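You operate a simulated robot arm through the tools that you are given. There is no shell and no other tool. Be economical: measure what you need, move in short steps, check, and stop when the job is done.

The job below is to be done with a simulated robot arm. You get a single attempt, and the scene is never put back.

Task
Candle the turntable's eggs; move the cracked one to the short white rack.
Fine: all three on the white turntable; into the rack's free cup; lamp off, grey knob back at 1, no egg damaged, the others left in their cups.
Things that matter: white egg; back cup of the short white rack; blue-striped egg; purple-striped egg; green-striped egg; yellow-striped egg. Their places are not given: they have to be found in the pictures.

Only the result counts: the job must be done as asked and must still hold three seconds after the hand-in. Knocking over, shifting, dropping, spilling or breaking anything else fails it.

Robot
A 7-joint arm with a two-finger parallel gripper, fixed in place. Base frame: the origin is at the foot of the arm, x ahead of it, y to its left, z up. Units: m, rad, N and s.
With the tool pointing down near the work surface it reaches from about 0.24 to 0.62 m from the base axis. Its first joint turns from -1.152 to 1.152 rad. Payload 2.6 kg.
The TCP is the grasp point between the finger pads, 0.03 m short of the fingertips. In the tool frame z runs along the fingers and y along their closing line. The gripper opens to 0.094 m. The fingers are 0.028 m wide and 0.01 m thick; the gripper's body (0.05 by 0.096 m) begins 0.055 m behind the TCP.
Orientation is that of the tool frame in the base frame, as [roll, pitch, yaw] about the fixed x, y, z axes, in that order (R = Rz(yaw) Ry(pitch) Rx(roll)). With the fingers straight down and closing along the base's y, the tool's x points along the base's -x, its y along +y and its z along -z.

Tools
- The arm moves only by the tool step_arm. Its argument "steps" is a list of rows, each a list of 7 numbers: the shift along the tool's x, y, z in m, then the turn, a rotation vector about the tool's x, y, z in rad, then the finger opening in m, from 0 to 0.094. In form: [[tx, ty, tz, rx, ry, rz, jaw], ...]. A call has 1 to 12 rows; each row shifts and turns the commanded pose from where the row before left it, along the tool's axes as they then stand. A row lasts 0.2 s, in which the tool goes at most 0.05 m and 0.15 rad; a call with a longer step from one row to the next is refused whole, and so is a gripper value outside its range. Where a pose cannot be reached the arm comes as near as it can. A force on the tool above 40 N (or 10 N above the force at the start of the call, whichever is more), or a blocked arm, ends the call early, and 0.2 s more pass. Each finger travels about 0.072 m/s and halts on what it meets, pressing with about 24 N; the grip force reading is that of the motor and also rises with nothing between the fingers. The clock runs only during rows and for 0.2 s after the last one: add rows that do not move to give the fingers time. It gives the time, the measured TCP pose, the force on the tool (base axes), the opening and the grip force at its end, in the units of the frame above (readings bear some noise).
- Cameras (640 x 400 px; columns grow to the right, rows downward): "scene" is fixed at [0.0335, 0.4277, 0.5703]; the picture's right is [-0.80, -0.60, 0.00], its down [-0.32, 0.43, -0.85] and it looks along [0.51, -0.68, -0.53] (base axes); focal length 270 px, centre (320, 200). "wrist" rides on the gripper at [-0.037, 0, -0.058] in the tool frame; the picture's right is [0.00, -1.00, 0.00], its down [0.97, 0.00, -0.24] and it looks along [0.24, 0.00, 0.97] (tool axes); focal length 218 px, centre (320, 200).
- snapshot(camera): a new picture of that camera. No time passes.
- probe_pixels(camera, pixels): for up to 12 pixels [column, row] of the newest picture of that camera ("zoom" is the newest enlarged one), the place [x, y, z] in the base frame of the surface seen there, good to about 0.002 m. No time passes.
- close_up(camera, box): a new picture of the part [left, top, right, bottom] of that camera's present view, enlarged. No time passes.
- job_done(): hands the job in; it is judged then, once.

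Work in short steps. Measure before you move; look again where a grasp or a placing could have gone wrong, and mend it. You have 80 turns and 34 pictures in all, those below and enlarged ones among them. Open the gripper and draw the arm clear of the work before you hand the job in, unless the task says otherwise; then end with one line.

The tools are called as name(argument=value, ...) on one line, values as JSON. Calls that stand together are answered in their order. step_arm: Moves the arm, as the interface text tells. Its arguments: {"type":"object","properties":{"steps":{"type":"array"}},"required":["steps"]} The other tools are called the same way: snapshot (camera) takes a picture; probe_pixels (camera, pixels) gives the place of the surface under pixels of a picture; close_up (camera, box) takes an enlarged picture of a part of a camera's view; job_done () hands the job in.

At the start:

```text
clock: 0.0
ee_pos: [0.3074, 0.1853, 0.4041]
tool_rot: [-3.141, 0.001, 3.141]
contact_force: [-0.6, -0.7, -0.8]
width: 0.0941
finger_force: 0.1
```

scene: 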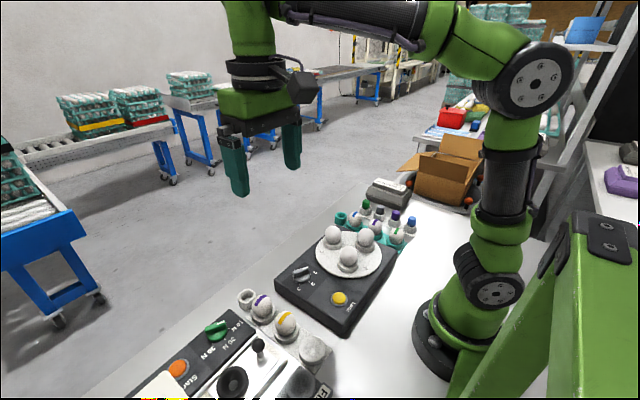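
wrist: 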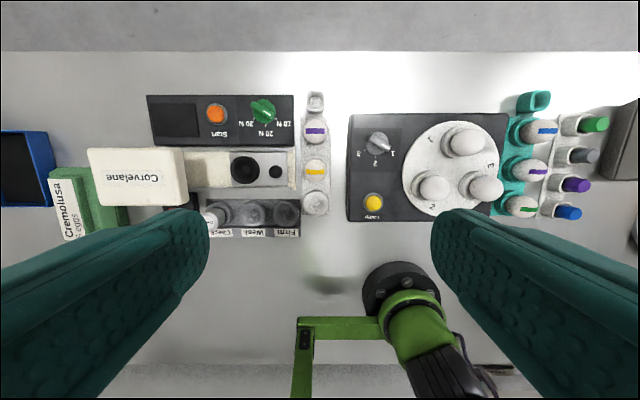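

I start with close-ups of the turntable device and the short white rack in the wrist view.

close_up(camera="wrist", box=[340, 80, 620, 255])

close_up(camera="wrist", box=[140, 80, 340, 240])

probe_pixels(camera="wrist", pixels=[[316, 102], [316, 130], [316, 170], [316, 203], [378, 143], [373, 203], [467, 142], [434, 186], [487, 188], [455, 165], [355, 120], [535, 102]])

```text
2.29 times, centred on (480, 168) of wrist
```

zoom: 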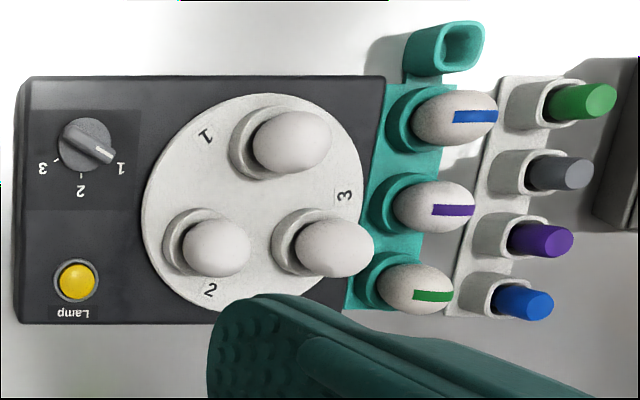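

```text
2.50 times, centred on (240, 160) of wrist
```

zoom: 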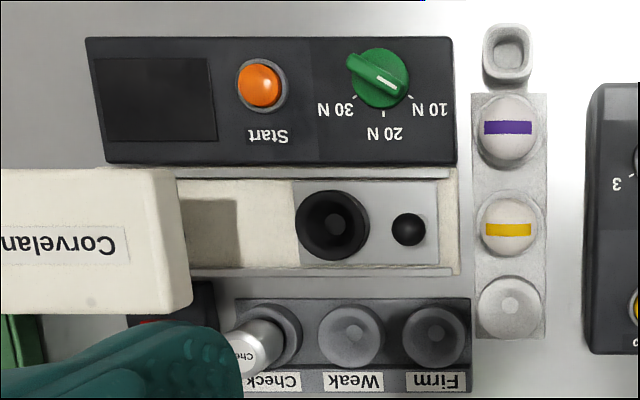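

```text
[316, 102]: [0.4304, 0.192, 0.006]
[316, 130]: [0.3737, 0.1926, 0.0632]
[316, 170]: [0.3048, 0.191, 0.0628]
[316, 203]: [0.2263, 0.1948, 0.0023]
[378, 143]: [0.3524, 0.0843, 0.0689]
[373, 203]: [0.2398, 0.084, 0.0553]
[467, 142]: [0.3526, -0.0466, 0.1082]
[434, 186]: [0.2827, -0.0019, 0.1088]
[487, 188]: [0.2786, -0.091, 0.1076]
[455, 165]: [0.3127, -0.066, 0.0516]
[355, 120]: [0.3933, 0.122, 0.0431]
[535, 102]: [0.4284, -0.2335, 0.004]
```

The rack has three cups, and its free one is near (0.23, 0.195). Lamp button is at about (0.240, 0.084, 0.055) and the knob at (0.352, 0.084). I close the fingers and go to hover over the lamp button.

step_arm(steps=[[0.0225, -0.0337, 0, 0, 0, 0, 0], [0.0225, -0.0337, 0, 0, 0, 0, 0], [0.0224, -0.0339, 0, 0, 0, 0, 0], [0, 0, 0.045, 0, 0, 0, 0], [0, 0, 0.045, 0, 0, 0, 0], [0, 0, 0.045, 0, 0, 0, 0], [0, 0, 0.045, 0, 0, 0, 0], [0, 0, 0.045, 0, 0, 0, 0], [0, 0, 0.045, 0, 0, 0, 0], [0, 0, 0, 0, 0, 0, 0]])

snapshot(camera="wrist")

```text
clock: 2.2
ee_pos: [0.2408, 0.085, 0.1329]
tool_rot: [-3.141, 0.001, 3.14]
contact_force: [0.3, -0.3, 0.7]
width: 0.0
finger_force: 23.9
```

```text
29 pictures are left
```

wrist: 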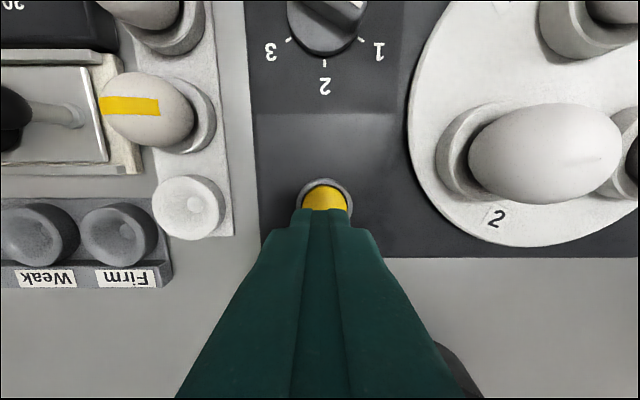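

The button (325,200) lies just ahead of the fingertips. I probe it, along with the bezel, the free cup and the knob.

probe_pixels(camera="wrist", pixels=[[325, 190], [325, 203], [325, 182], [348, 200], [280, 200], [192, 204], [192, 180], [165, 205], [220, 205], [325, 45], [350, 8], [325, 20]])

```text
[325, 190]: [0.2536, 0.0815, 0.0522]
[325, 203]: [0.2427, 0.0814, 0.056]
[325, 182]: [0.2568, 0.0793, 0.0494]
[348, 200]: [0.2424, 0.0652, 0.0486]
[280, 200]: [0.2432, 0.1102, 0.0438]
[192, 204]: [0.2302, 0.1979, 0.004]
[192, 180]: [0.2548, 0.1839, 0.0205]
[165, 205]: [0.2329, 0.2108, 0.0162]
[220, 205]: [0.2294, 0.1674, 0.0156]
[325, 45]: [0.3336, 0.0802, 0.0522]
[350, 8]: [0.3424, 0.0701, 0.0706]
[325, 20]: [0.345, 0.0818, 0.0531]
```

Button centre is about (0.241, 0.081), top 0.056. I press slowly with the tip and then retract.

step_arm(steps=[[0, -0.0035, 0.025, 0, 0, 0, 0], [0, 0, 0.018, 0, 0, 0, 0], [0, 0, 0.003, 0, 0, 0, 0], [0, 0, 0.003, 0, 0, 0, 0], [0, 0, 0.002, 0, 0, 0, 0], [0, 0, 0.001, 0, 0, 0, 0]])

snapshot(camera="scene")

```text
clock: 3.6
ee_pos: [0.2424, 0.0814, 0.0816]
tool_rot: [-3.141, -0.001, 3.141]
contact_force: [-1.0, 1.7, 3.3]
width: 0.0001
finger_force: 24.1
```

```text
28 pictures are left
```

scene: 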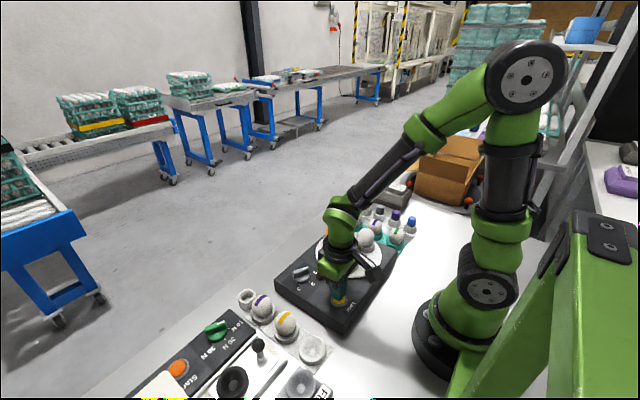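

An egg seems to glow orange at (326,232). I lift back up to get a clear view.

step_arm(steps=[[0, 0, -0.03, 0, 0, 0, 0], [0, 0, -0.04, 0, 0, 0, 0], [0, 0, -0.045, 0, 0, 0, 0], [0, 0, -0.045, 0, 0, 0, 0], [0, 0, 0, 0, 0, 0, 0]])

snapshot(camera="wrist")

```text
clock: 4.8
ee_pos: [0.2426, 0.0805, 0.2443]
tool_rot: [-3.141, 0.0, 3.141]
contact_force: [-0.1, 0.2, -0.6]
width: 0.0
finger_force: 24.0
```

```text
27 pictures are left
```

wrist: 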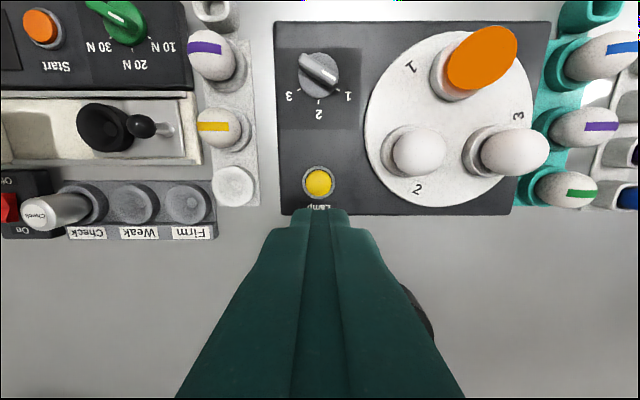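

Lamp is latched on and egg 1 glows. I zoom in on egg 1 and on the knob.

close_up(camera="wrist", box=[430, 10, 542, 80])

probe_pixels(camera="wrist", pixels=[[318, 73], [305, 58], [332, 88], [300, 80], [335, 65], [318, 98], [285, 60], [350, 60]])

close_up(camera="wrist", box=[278, 40, 358, 120])

```text
5.71 times, centred on (486, 45) of wrist
```

zoom: 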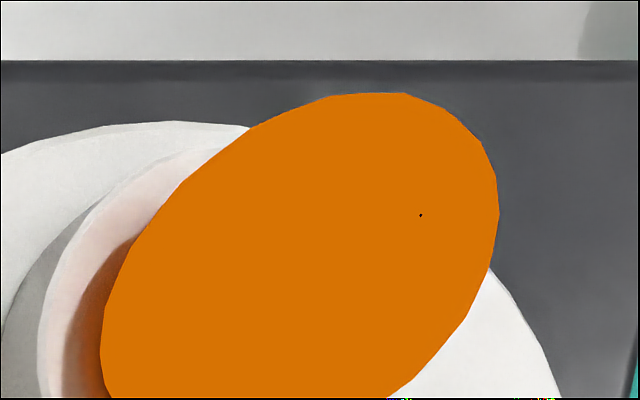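

```text
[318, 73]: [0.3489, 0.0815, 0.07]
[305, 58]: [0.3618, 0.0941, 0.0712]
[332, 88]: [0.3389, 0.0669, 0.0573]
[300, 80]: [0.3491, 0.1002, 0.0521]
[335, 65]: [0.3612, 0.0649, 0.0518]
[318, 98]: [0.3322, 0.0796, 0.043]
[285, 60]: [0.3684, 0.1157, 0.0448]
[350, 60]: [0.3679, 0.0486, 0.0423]
```

```text
5.00 times, centred on (318, 80) of wrist
```

zoom: 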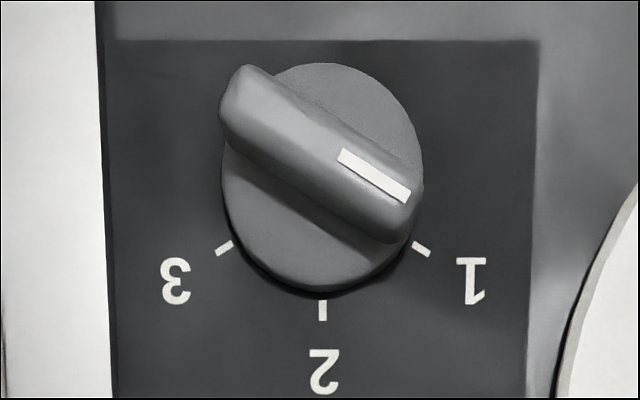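

Egg 1 shows an even glow with only a tiny speck. The knob ridge is centred at about (0.351, 0.0815), z 0.053–0.071, with stops 60° apart, so I go over the knob and turn the tool +60° in base yaw.

step_arm(steps=[[-0.036, 0, 0, 0, 0, 0, 0.045], [-0.036, 0, 0, 0, 0, 0, 0.045], [-0.0365, 0.001, 0, 0, 0, 0, 0.045], [0, 0, 0.02, 0, 0, -0.131, 0.045], [0, 0, 0.02, 0, 0, -0.131, 0.045], [0, 0, 0.02, 0, 0, -0.131, 0.045], [0, 0, 0.02, 0, 0, -0.131, 0.045], [0, 0, 0.02, 0, 0, -0.131, 0.045], [0, 0, 0.01, 0, 0, -0.131, 0.045], [0, 0, 0.01, 0, 0, -0.131, 0.045], [0, 0, 0, 0, 0, -0.13, 0.045], [0, 0, 0, 0, 0, 0, 0.045]])

snapshot(camera="wrist")

close_up(camera="scene", box=[280, 200, 440, 300])

```text
clock: 7.4
ee_pos: [0.3513, 0.0826, 0.1227]
tool_rot: [3.141, -0.001, -2.093]
contact_force: [-0.7, -0.5, -0.2]
width: 0.0451
finger_force: 0.1
```

```text
24 pictures are left
```

wrist: 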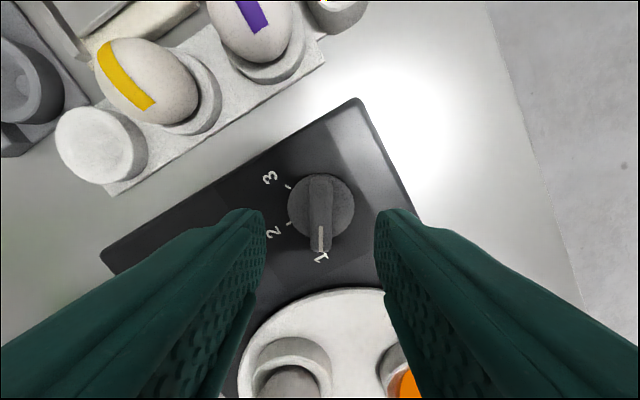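

```text
4.00 times, centred on (360, 250) of scene
```

zoom: 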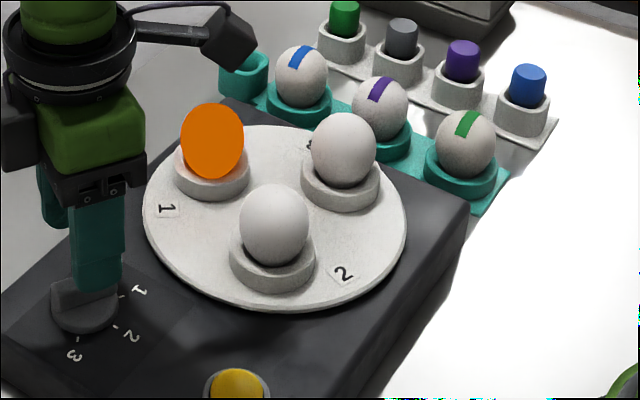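

The ridge is centred between the fingers and in line with them (320,215). I descend, grip it, and check.

step_arm(steps=[[0, 0, 0.018, 0, 0, 0, 0.045], [0, 0, 0.0185, 0, 0, 0, 0.045], [0, 0, 0, 0, 0, 0, 0.005], [0, 0, 0, 0, 0, 0, 0.005], [0, 0, 0, 0, 0, 0, 0.005]])

```text
clock: 8.6
ee_pos: [0.3516, 0.0812, 0.0862]
tool_rot: [-3.14, 0.002, -2.094]
contact_force: [11.4, -4.7, -9.3]
width: 0.0121
finger_force: 44.7
```

The ridge is gripped at 12 mm. I turn the knob -60° in yaw to position 2.

step_arm(steps=[[0, 0, 0, 0, 0, 0.131, 0.005], [0, 0, 0, 0, 0, 0.131, 0.005], [0, 0, 0, 0, 0, 0.131, 0.005], [0, 0, 0, 0, 0, 0.131, 0.005], [0, 0, 0, 0, 0, 0.131, 0.005], [0, 0, 0, 0, 0, 0.131, 0.005], [0, 0, 0, 0, 0, 0.131, 0.005], [0, 0, 0, 0, 0, 0.13, 0.005], [0, 0, 0, 0, 0, 0, 0.005]])

close_up(camera="scene", box=[280, 200, 440, 300])

```text
clock: 10.6
ee_pos: [0.3504, 0.0816, 0.0864]
tool_rot: [3.141, -0.001, 3.138]
contact_force: [10.6, -12.9, -4.3]
width: 0.0121
finger_force: 45.6
```

```text
4.00 times, centred on (360, 250) of scene
```

zoom: 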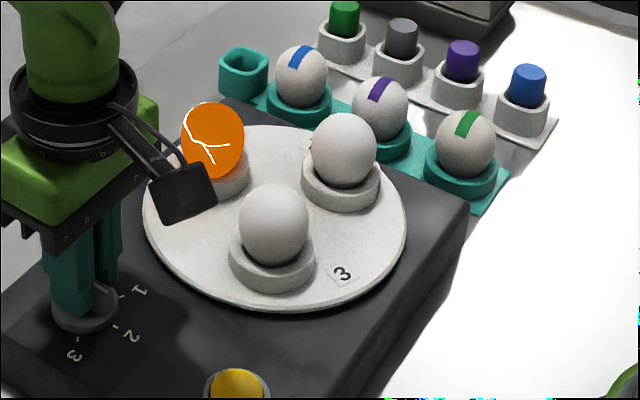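

The table turned, and the egg of cup 2 now at the lamp shows a clear crack. The job asks for all three, so I turn on to position 3.

step_arm(steps=[[0, 0, 0, 0, 0, 0.131, 0.005], [0, 0, 0, 0, 0, 0.131, 0.005], [0, 0, 0, 0, 0, 0.131, 0.005], [0, 0, 0, 0, 0, 0.131, 0.005], [0, 0, 0, 0, 0, 0.131, 0.005], [0, 0, 0, 0, 0, 0.131, 0.005], [0, 0, 0, 0, 0, 0.131, 0.005], [0, 0, 0, 0, 0, 0.13, 0.005], [0, 0, 0, 0, 0, 0, 0.005], [0, 0, 0, 0, 0, 0, 0.005]])

close_up(camera="scene", box=[280, 200, 440, 300])

snapshot(camera="wrist")

```text
clock: 12.8
ee_pos: [0.35, 0.0829, 0.086]
tool_rot: [-3.14, 0.004, 2.091]
contact_force: [3.6, -16.7, 6.8]
width: 0.0122
finger_force: 45.2
```

```text
4.00 times, centred on (360, 250) of scene
```

zoom: 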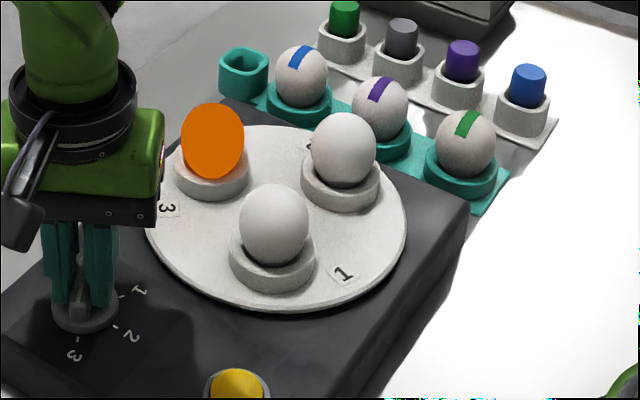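

```text
20 pictures are left
```

wrist: 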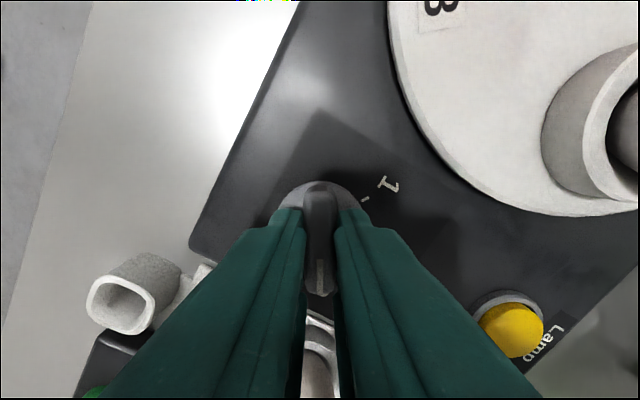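

Egg 3 glows evenly, so egg 2 is the cracked one. I turn the knob back towards 1, first half.

step_arm(steps=[[0, 0, 0, 0, 0, -0.131, 0.005], [0, 0, 0, 0, 0, -0.131, 0.005], [0, 0, 0, 0, 0, -0.131, 0.005], [0, 0, 0, 0, 0, -0.131, 0.005], [0, 0, 0, 0, 0, -0.131, 0.005], [0, 0, 0, 0, 0, -0.131, 0.005], [0, 0, 0, 0, 0, -0.131, 0.005], [0, 0, 0, 0, 0, -0.13, 0.005], [0, 0, 0, 0, 0, 0, 0.005]])

step_arm(steps=[[0, 0, 0, 0, 0, -0.131, 0.005], [0, 0, 0, 0, 0, -0.131, 0.005], [0, 0, 0, 0, 0, -0.131, 0.005], [0, 0, 0, 0, 0, -0.131, 0.005], [0, 0, 0, 0, 0, -0.131, 0.005], [0, 0, 0, 0, 0, -0.131, 0.005], [0, 0, 0, 0, 0, -0.131, 0.005], [0, 0, 0, 0, 0, -0.13, 0.005], [0, 0, 0, 0, 0, 0, 0.005]])

step_arm(steps=[[0, 0, 0, 0, 0, 0, 0.045], [0, 0, 0, 0, 0, 0, 0.045], [0, 0, 0, 0, 0, 0, 0.045], [0, 0, -0.04, 0, 0, 0, 0.045], [0, 0, -0.045, 0, 0, 0, 0.045], [0, 0, -0.045, 0, 0, 0, 0.045], [0, 0, 0, 0, 0, 0, 0.045]])

snapshot(camera="wrist")

```text
clock: 14.8
ee_pos: [0.3494, 0.0811, 0.0858]
tool_rot: [-3.14, 0.001, -3.14]
contact_force: [9.7, -13.4, -7.7]
width: 0.0123
finger_force: 45.3
```

```text
clock: 16.8
ee_pos: [0.351, 0.0808, 0.0859]
tool_rot: [-3.141, 0.0, -2.097]
contact_force: [-7.5, -25.0, 22.3]
width: 0.0123
finger_force: 45.4
```

```text
clock: 18.4
ee_pos: [0.352, 0.0843, 0.2173]
tool_rot: [3.14, 0.002, -2.094]
contact_force: [0.7, 0.2, 1.4]
width: 0.045
finger_force: 0.0
```

```text
19 pictures are left
```

wrist: 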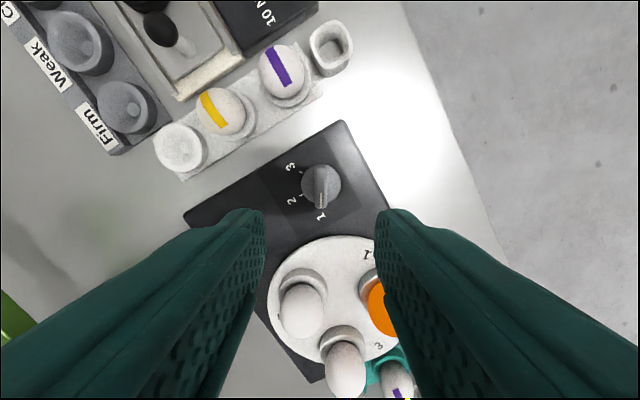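

The knob points at 1 and egg 1 is lit again. I turn the tool back to the original yaw, close the fingers, and hover above the lamp button.

step_arm(steps=[[0, 0, 0, 0, 0, 0.131, 0], [0, 0, 0, 0, 0, 0.131, 0], [0, 0, 0, 0, 0, 0.131, 0], [0, 0, 0, 0, 0, 0.131, 0], [0, 0, 0, 0, 0, 0.131, 0], [0, 0, 0, 0, 0, 0.131, 0], [0, 0, 0, 0, 0, 0.131, 0], [0, 0, 0, 0, 0, 0.13, 0], [0.037, -0.001, 0, 0, 0, 0, 0], [0.037, -0.001, 0, 0, 0, 0, 0], [0.0365, -0.001, 0, 0, 0, 0, 0], [0, 0, 0.04, 0, 0, 0, 0]])

step_arm(steps=[[0, 0, 0.04, 0, 0, 0, 0], [0, 0, 0.035, 0, 0, 0, 0], [0, 0, 0, 0, 0, 0, 0]])

```text
clock: 21.0
ee_pos: [0.2383, 0.0807, 0.1756]
tool_rot: [3.141, 0.001, -3.142]
contact_force: [0.1, -0.4, -1.2]
width: 0.0
finger_force: 23.9
```

```text
clock: 21.8
ee_pos: [0.2409, 0.0806, 0.1009]
tool_rot: [-3.141, -0.001, 3.141]
contact_force: [0.1, 0.3, 0.1]
width: 0.0
finger_force: 24.3
```

Over the button with the tip at 0.071. I press to the same depth as before (TCP about 0.0815) and retract.

step_arm(steps=[[0, 0, 0.011, 0, 0, 0, 0], [0, 0, 0.003, 0, 0, 0, 0], [0, 0, 0.003, 0, 0, 0, 0], [0, 0, 0.002, 0, 0, 0, 0], [0, 0, 0.001, 0, 0, 0, 0]])

step_arm(steps=[[0, 0, -0.03, 0, 0, 0, 0], [0, 0, -0.04, 0, 0, 0, 0], [0, 0, -0.045, 0, 0, 0, 0], [0, 0, -0.045, 0, 0, 0, 0], [-0.015, -0.04, 0, 0, 0, 0, 0.06], [-0.015, -0.042, 0, 0, 0, 0, 0.06], [0, 0, 0, 0, 0, 0, 0.06], [0, 0, 0, 0, 0, 0, 0.06]])

snapshot(camera="wrist")

```text
clock: 23.0
ee_pos: [0.2414, 0.08, 0.0815]
tool_rot: [-3.141, 0.001, -3.141]
contact_force: [-1.7, 1.7, 3.6]
width: 0.0
finger_force: 23.8
```

```text
clock: 24.8
ee_pos: [0.2722, -0.0029, 0.2418]
tool_rot: [3.14, 0.001, 3.141]
contact_force: [-0.1, 0.8, -0.2]
width: 0.0599
finger_force: 0.1
```

```text
18 pictures are left
```

wrist: 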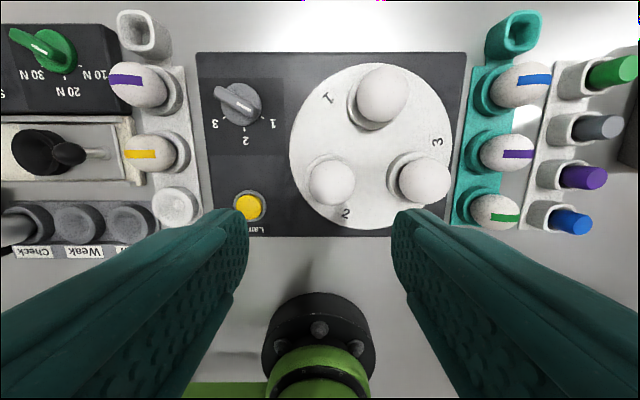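

The lamp is off and the knob is at 1. Now I measure egg 2 (332,182), its cup, its neighbours and the free cup (178,206).

probe_pixels(camera="wrist", pixels=[[332, 182], [332, 162], [332, 203], [311, 182], [353, 182], [382, 95], [425, 180], [314, 165], [178, 206], [178, 190], [160, 206], [198, 206]])

close_up(camera="wrist", box=[280, 60, 470, 230])

close_up(camera="scene", box=[230, 220, 410, 370])

```text
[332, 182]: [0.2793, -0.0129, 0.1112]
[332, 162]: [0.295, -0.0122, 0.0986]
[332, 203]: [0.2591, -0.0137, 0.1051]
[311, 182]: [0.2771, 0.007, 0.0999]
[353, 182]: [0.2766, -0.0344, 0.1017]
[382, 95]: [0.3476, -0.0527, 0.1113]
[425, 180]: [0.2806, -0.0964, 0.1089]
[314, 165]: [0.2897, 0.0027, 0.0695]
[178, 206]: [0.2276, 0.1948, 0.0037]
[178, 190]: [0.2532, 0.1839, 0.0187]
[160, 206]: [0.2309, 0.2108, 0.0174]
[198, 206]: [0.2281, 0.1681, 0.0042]
```

```text
2.35 times, centred on (375, 145) of wrist
```

zoom: 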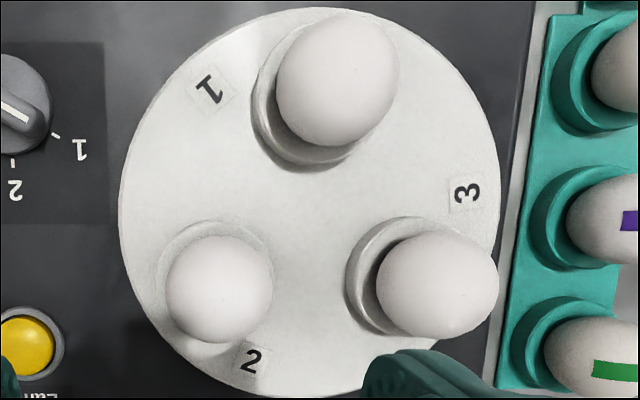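

```text
2.67 times, centred on (320, 295) of scene
```

zoom: 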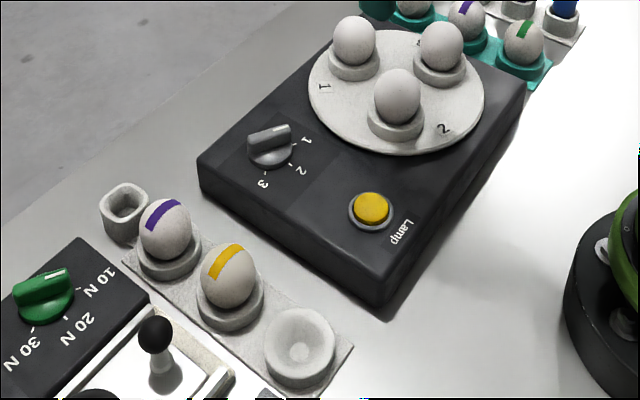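

Egg 2 is centred near (0.277, -0.0135), top at 0.111. I move over it and half way down with the fingers open 0.065, then look. I also probe around the free cup for clearance.

probe_pixels(camera="wrist", pixels=[[130, 222], [152, 212], [140, 240], [120, 240], [154, 232], [150, 180], [125, 180], [178, 222], [160, 190], [197, 192], [147, 152], [125, 78]])

step_arm(steps=[[-0.005, -0.0105, 0.02, 0, 0, 0, 0.065], [0, 0, 0.04, 0, 0, 0, 0.065], [0, 0, 0.02, 0, 0, 0, 0.065], [0, 0, 0, 0, 0, 0, 0.065]])

snapshot(camera="wrist")

```text
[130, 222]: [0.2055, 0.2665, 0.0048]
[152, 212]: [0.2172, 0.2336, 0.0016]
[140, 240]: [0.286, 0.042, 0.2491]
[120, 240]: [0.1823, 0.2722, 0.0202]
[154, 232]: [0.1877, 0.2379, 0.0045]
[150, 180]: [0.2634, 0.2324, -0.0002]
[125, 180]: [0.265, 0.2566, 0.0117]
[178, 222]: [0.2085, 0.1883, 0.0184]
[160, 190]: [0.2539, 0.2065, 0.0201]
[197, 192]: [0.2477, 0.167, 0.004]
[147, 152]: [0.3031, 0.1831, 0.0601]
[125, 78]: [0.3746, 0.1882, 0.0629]
```

```text
clock: 25.8
ee_pos: [0.2737, -0.0124, 0.16]
tool_rot: [3.142, -0.001, 3.139]
contact_force: [0.3, -0.4, 0.2]
width: 0.065
finger_force: 0.0
```

```text
15 pictures are left
```

wrist: 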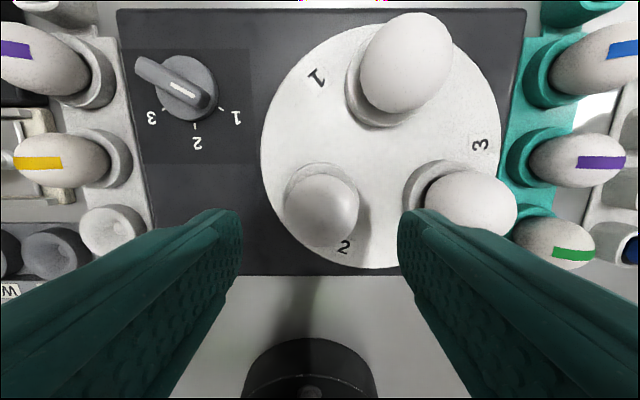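

The device at the free cup starts beyond y≈0.235, so closing along y is fine there. I refine egg 2's centre from this view (322,207).

probe_pixels(camera="wrist", pixels=[[322, 207], [289, 207], [355, 207], [322, 177], [322, 238], [292, 175], [300, 165], [340, 165], [287, 195], [345, 172], [110, 230], [110, 210]])

```text
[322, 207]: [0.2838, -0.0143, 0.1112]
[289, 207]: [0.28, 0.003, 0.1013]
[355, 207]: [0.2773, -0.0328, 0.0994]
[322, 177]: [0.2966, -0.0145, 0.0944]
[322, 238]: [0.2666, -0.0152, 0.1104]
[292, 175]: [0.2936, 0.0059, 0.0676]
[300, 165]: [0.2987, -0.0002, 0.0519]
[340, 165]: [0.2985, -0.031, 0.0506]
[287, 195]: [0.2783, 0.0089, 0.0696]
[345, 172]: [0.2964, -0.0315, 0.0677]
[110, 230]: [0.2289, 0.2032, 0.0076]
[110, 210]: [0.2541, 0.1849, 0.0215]
```

Egg axis is about (0.276, -0.0145) and the cup rim tops out at 0.069. I descend to TCP 0.102 so the tips stay above the rim.

step_arm(steps=[[-0.001, -0.0015, 0.02, 0, 0, 0, 0.065], [0, 0, 0.02, 0, 0, 0, 0.065], [0, 0, 0.018, 0, 0, 0, 0.065], [0, 0, 0, 0, 0, 0, 0.065]])

snapshot(camera="wrist")

```text
clock: 26.8
ee_pos: [0.2765, -0.0134, 0.1029]
tool_rot: [-3.141, 0.0, 3.142]
contact_force: [1.1, -1.0, 0.2]
width: 0.065
finger_force: 0.1
```

```text
14 pictures are left
```

wrist: 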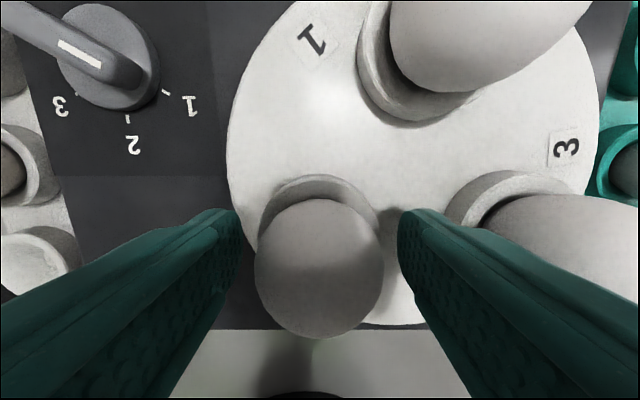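

The egg is centred between the fingers. I close gently in small steps.

step_arm(steps=[[0, 0, 0, 0, 0, 0, 0.052], [0, 0, 0, 0, 0, 0, 0.047], [0, 0, 0, 0, 0, 0, 0.045], [0, 0, 0, 0, 0, 0, 0.044], [0, 0, 0, 0, 0, 0, 0.043], [0, 0, 0, 0, 0, 0, 0.043]])

```text
clock: 28.2
ee_pos: [0.2762, -0.0133, 0.1033]
tool_rot: [-3.141, 0.0, -3.141]
contact_force: [-0.9, 0.5, 0.1]
width: 0.044
finger_force: 0.7
```

Contact at 0.044 with a very light force. I tighten a little.

step_arm(steps=[[0, 0, 0, 0, 0, 0, 0.0415], [0, 0, 0, 0, 0, 0, 0.04], [0, 0, 0, 0, 0, 0, 0.04]])

```text
clock: 29.0
ee_pos: [0.2763, -0.0143, 0.1022]
tool_rot: [3.141, 0.001, -3.14]
contact_force: [0.2, 0.8, 0.5]
width: 0.043
finger_force: 8.7
```

8.7 N is ample for an egg. I lift slowly and check the grip.

step_arm(steps=[[0, 0, -0.01, 0, 0, 0, 0.04], [0, 0, -0.02, 0, 0, 0, 0.04], [0, 0, -0.03, 0, 0, 0, 0.04], [0, 0, -0.03, 0, 0, 0, 0.04], [0, 0, 0, 0, 0, 0, 0.04]])

snapshot(camera="wrist")

```text
clock: 30.2
ee_pos: [0.2755, -0.0142, 0.1932]
tool_rot: [3.14, 0.002, -3.141]
contact_force: [0.7, 0.5, -0.7]
width: 0.0432
finger_force: 8.6
```

```text
13 pictures are left
```

wrist: 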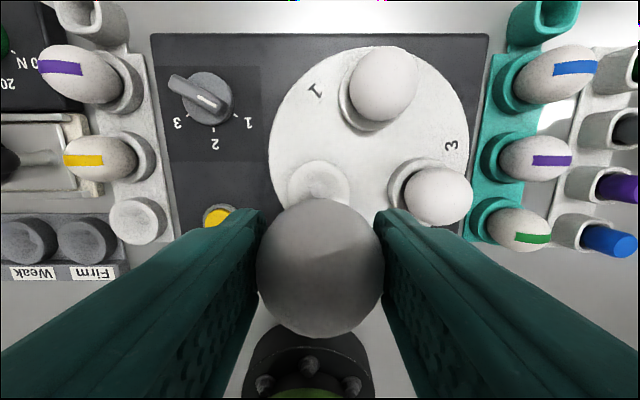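

The egg is held. I carry it towards the free cup at about (0.234, 0.190) and measure there.

step_arm(steps=[[0.008, 0.034, 0, 0, 0, 0, 0.04], [0.008, 0.034, 0, 0, 0, 0, 0.04], [0.008, 0.034, 0, 0, 0, 0, 0.04], [0.008, 0.034, 0, 0, 0, 0, 0.04], [0.008, 0.034, 0, 0, 0, 0, 0.04], [0.0015, 0.034, 0, 0, 0, 0, 0.04], [0, 0, 0, 0, 0, 0, 0.04]])

snapshot(camera="wrist")

close_up(camera="scene", box=[230, 270, 390, 370])

```text
clock: 31.8
ee_pos: [0.233, 0.1908, 0.1952]
tool_rot: [-3.141, 0.0, 3.141]
contact_force: [0.5, -0.7, 0.3]
width: 0.0431
finger_force: 8.8
```

```text
12 pictures are left
```

wrist: 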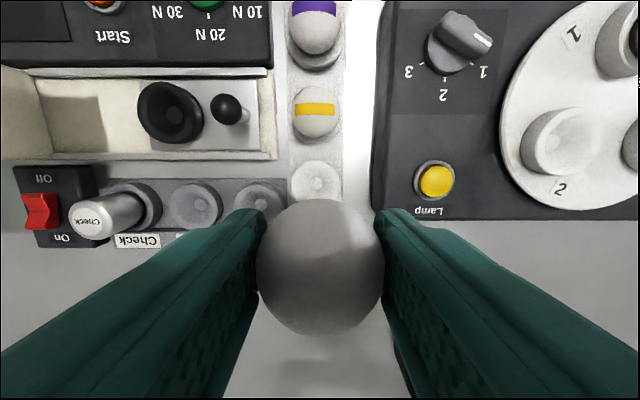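

```text
4.00 times, centred on (310, 320) of scene
```

zoom: 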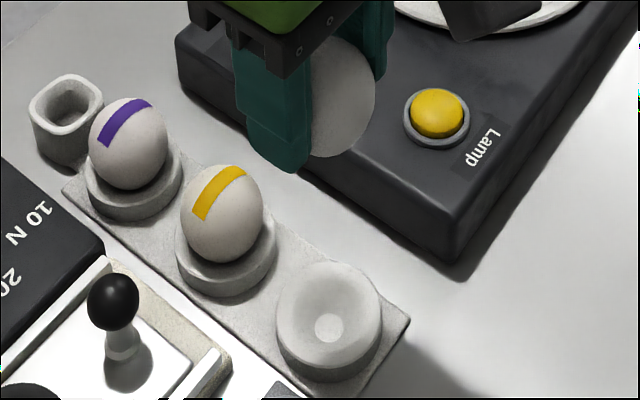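

I probe the free cup's rim in the scene zoom (centre 328,312) and in the wrist view (316,182).

probe_pixels(camera="zoom", pixels=[[328, 328], [281, 312], [377, 312], [330, 267], [290, 280], [365, 280], [325, 366], [402, 320], [230, 210], [130, 140]])

probe_pixels(camera="wrist", pixels=[[318, 183], [294, 181], [339, 181], [317, 162], [287, 181], [343, 181], [317, 195], [316, 101], [316, 25]])

```text
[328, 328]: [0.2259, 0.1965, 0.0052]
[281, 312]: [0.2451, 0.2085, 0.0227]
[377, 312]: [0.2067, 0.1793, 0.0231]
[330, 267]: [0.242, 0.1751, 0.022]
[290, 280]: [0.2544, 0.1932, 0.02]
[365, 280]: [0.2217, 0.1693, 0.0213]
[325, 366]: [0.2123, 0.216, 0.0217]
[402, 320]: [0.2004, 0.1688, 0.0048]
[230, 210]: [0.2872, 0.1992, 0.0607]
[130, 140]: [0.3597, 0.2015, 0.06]
```

```text
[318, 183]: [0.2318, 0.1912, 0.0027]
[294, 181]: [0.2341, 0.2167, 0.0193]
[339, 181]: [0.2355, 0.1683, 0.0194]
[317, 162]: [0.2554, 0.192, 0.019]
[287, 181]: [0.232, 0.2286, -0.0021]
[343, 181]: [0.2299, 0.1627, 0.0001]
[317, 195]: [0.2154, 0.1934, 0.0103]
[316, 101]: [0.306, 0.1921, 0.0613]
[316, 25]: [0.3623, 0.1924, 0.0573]
```

Averaging the fits, the cup centre is about (0.229, 0.194) and the seated TCP height should be about 0.0545. I shift and descend to about 0.075, then check.

step_arm(steps=[[0.004, 0.0032, 0.02, 0, 0, 0, 0.04], [0, 0, 0.035, 0, 0, 0, 0.04], [0, 0, 0.035, 0, 0, 0, 0.04], [0, 0, 0.028, 0, 0, 0, 0.04], [0, 0, 0, 0, 0, 0, 0.04]])

close_up(camera="scene", box=[230, 270, 390, 370])

snapshot(camera="wrist")

```text
clock: 33.0
ee_pos: [0.2317, 0.1923, 0.0743]
tool_rot: [3.141, -0.001, -3.141]
contact_force: [-0.3, -0.2, 0.1]
width: 0.0435
finger_force: 9.0
```

```text
4.00 times, centred on (310, 320) of scene
```

zoom: 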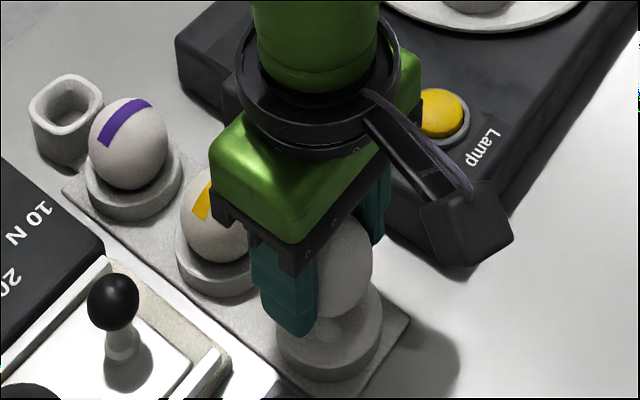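

```text
9 pictures are left
```

wrist: 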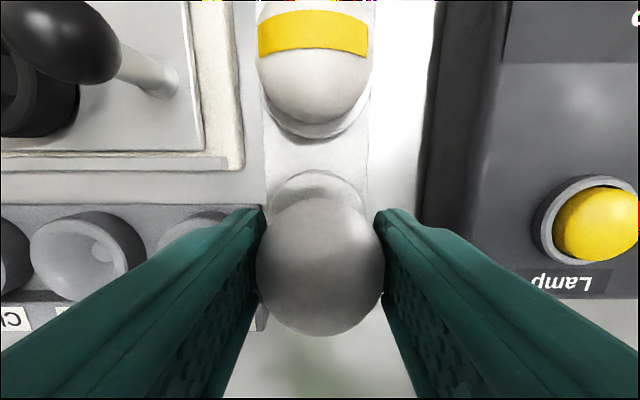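

Alignment looks good in both views: cup centre column is about 319 in the wrist view, and 328 against 331 for the egg in the scene view. I check the fore-aft position by probing the far rim.

probe_pixels(camera="wrist", pixels=[[319, 172], [319, 175], [319, 178], [275, 200], [363, 200], [319, 133], [319, 128], [319, 192]])

```text
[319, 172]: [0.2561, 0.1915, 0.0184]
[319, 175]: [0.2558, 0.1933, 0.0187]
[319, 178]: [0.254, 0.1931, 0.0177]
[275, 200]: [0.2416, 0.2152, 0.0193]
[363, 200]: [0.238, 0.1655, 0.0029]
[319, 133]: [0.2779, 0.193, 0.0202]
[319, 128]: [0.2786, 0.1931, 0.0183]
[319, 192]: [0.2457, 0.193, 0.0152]
```

The rim gives a cup centre near (0.231, 0.193), which matches the TCP. I lower slowly to seat the egg.

step_arm(steps=[[-0.001, 0, 0.008, 0, 0, 0, 0.04], [0, 0, 0.006, 0, 0, 0, 0.04], [0, 0, 0.003, 0, 0, 0, 0.04], [0, 0, 0, 0, 0, 0, 0.04]])

```text
clock: 34.0
ee_pos: [0.2314, 0.1934, 0.0578]
tool_rot: [3.141, 0.001, -3.141]
contact_force: [0.2, 0.3, -0.7]
width: 0.0431
finger_force: 8.9
```

No contact yet at 0.058, so I go down in 1 mm steps.

step_arm(steps=[[0, 0, 0.001, 0, 0, 0, 0.04], [0, 0, 0.001, 0, 0, 0, 0.04], [0, 0, 0, 0, 0, 0, 0.04]])

step_arm(steps=[[0, 0, 0.001, 0, 0, 0, 0.04], [0, 0, 0, 0, 0, 0, 0.04]])

```text
clock: 34.8
ee_pos: [0.2304, 0.1937, 0.0547]
tool_rot: [3.142, 0.0, 3.141]
contact_force: [0.1, 0.7, -1.0]
width: 0.0436
finger_force: 9.3
```

```text
clock: 35.4
ee_pos: [0.2318, 0.1934, 0.0545]
tool_rot: [3.141, 0.001, -3.14]
contact_force: [-0.4, -0.3, 0.1]
width: 0.0433
finger_force: 8.7
```

step_arm(steps=[[0, 0, 0.001, 0, 0, 0, 0.04], [0, 0, 0, 0, 0, 0, 0.04]])

close_up(camera="scene", box=[270, 310, 350, 370])

```text
clock: 36.0
ee_pos: [0.2312, 0.1928, 0.0535]
tool_rot: [3.14, 0.001, -3.141]
contact_force: [-0.3, 1.3, 1.6]
width: 0.0429
finger_force: 8.7
```

```text
6.67 times, centred on (310, 340) of scene
```

zoom: 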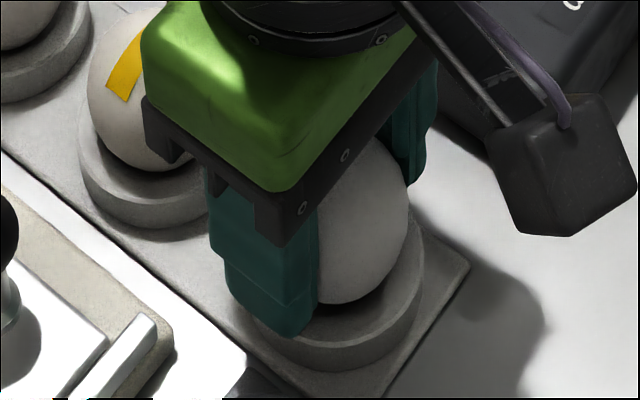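

The egg sits within the cup and the force is just rising. I take one more half-millimetre step, then release gently.

step_arm(steps=[[0, 0, 0.0007, 0, 0, 0, 0.04], [0, 0, 0, 0, 0, 0, 0.04]])

```text
clock: 36.6
ee_pos: [0.2313, 0.1933, 0.0535]
tool_rot: [3.141, -0.001, 3.14]
contact_force: [-1.8, 4.6, 4.6]
width: 0.0434
finger_force: 9.4
```

Contact force of 4.6 N upward means it is seated. I open slowly, then lift away.

step_arm(steps=[[0, 0, 0, 0, 0, 0, 0.042], [0, 0, 0, 0, 0, 0, 0.044], [0, 0, 0, 0, 0, 0, 0.047], [0, 0, 0, 0, 0, 0, 0.052], [0, 0, 0, 0, 0, 0, 0.058], [0, 0, 0, 0, 0, 0, 0.058]])

snapshot(camera="wrist")

```text
clock: 38.0
ee_pos: [0.232, 0.1936, 0.053]
tool_rot: [3.141, 0.0, 3.141]
contact_force: [0.5, 0.1, 0.2]
width: 0.0582
finger_force: 0.1
```

```text
7 pictures are left
```

wrist: 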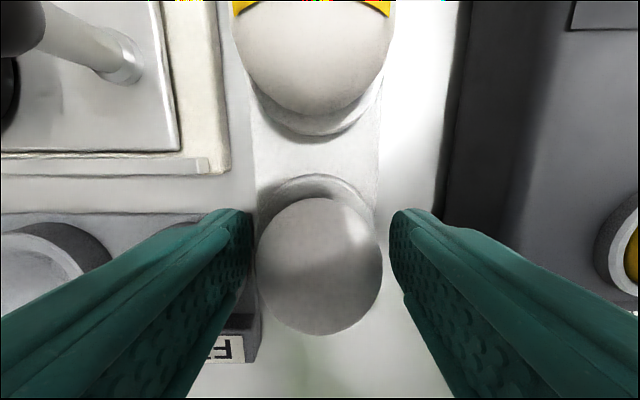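

The egg stands free in the cup with both fingers clear. I lift straight up and look at everything.

step_arm(steps=[[0, 0, -0.02, 0, 0, 0, 0.058], [0, 0, -0.03, 0, 0, 0, 0.058], [0, 0, -0.045, 0, 0, 0, 0.058], [0, 0, -0.045, 0, 0, 0, 0.058], [0, 0, -0.045, 0, 0, 0, 0.058], [0, 0, -0.045, 0, 0, 0, 0.08], [0, 0, 0, 0, 0, 0, 0.08]])

snapshot(camera="wrist")

close_up(camera="scene", box=[230, 200, 440, 370])

```text
clock: 39.6
ee_pos: [0.2302, 0.193, 0.2841]
tool_rot: [-3.141, 0.0, -3.142]
contact_force: [0.3, -0.3, -1.4]
width: 0.08
finger_force: 0.1
```

```text
6 pictures are left
```

wrist: 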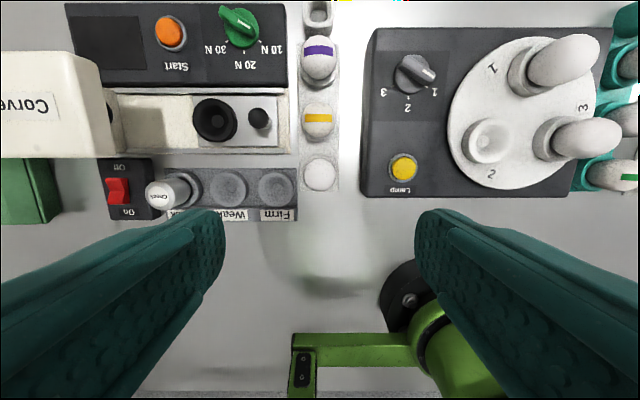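

```text
2.35 times, centred on (335, 285) of scene
```

zoom: 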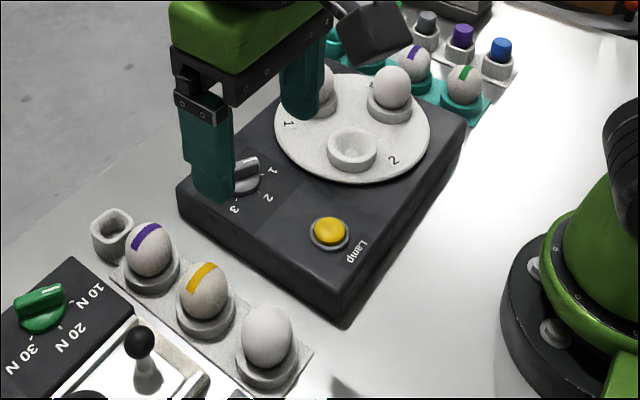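

The cracked egg stands in the rack's free cup. The lamp is off, the knob is at 1, the other eggs are in their cups and the arm is clear, so I hand in.

job_done()

```text
The job is handed in.
```

I candled all three turntable eggs and found the one in cup 2 cracked. It is now in the free back cup of the short white rack, with the lamp off, the grey knob back at 1 and the other eggs still in their cups.
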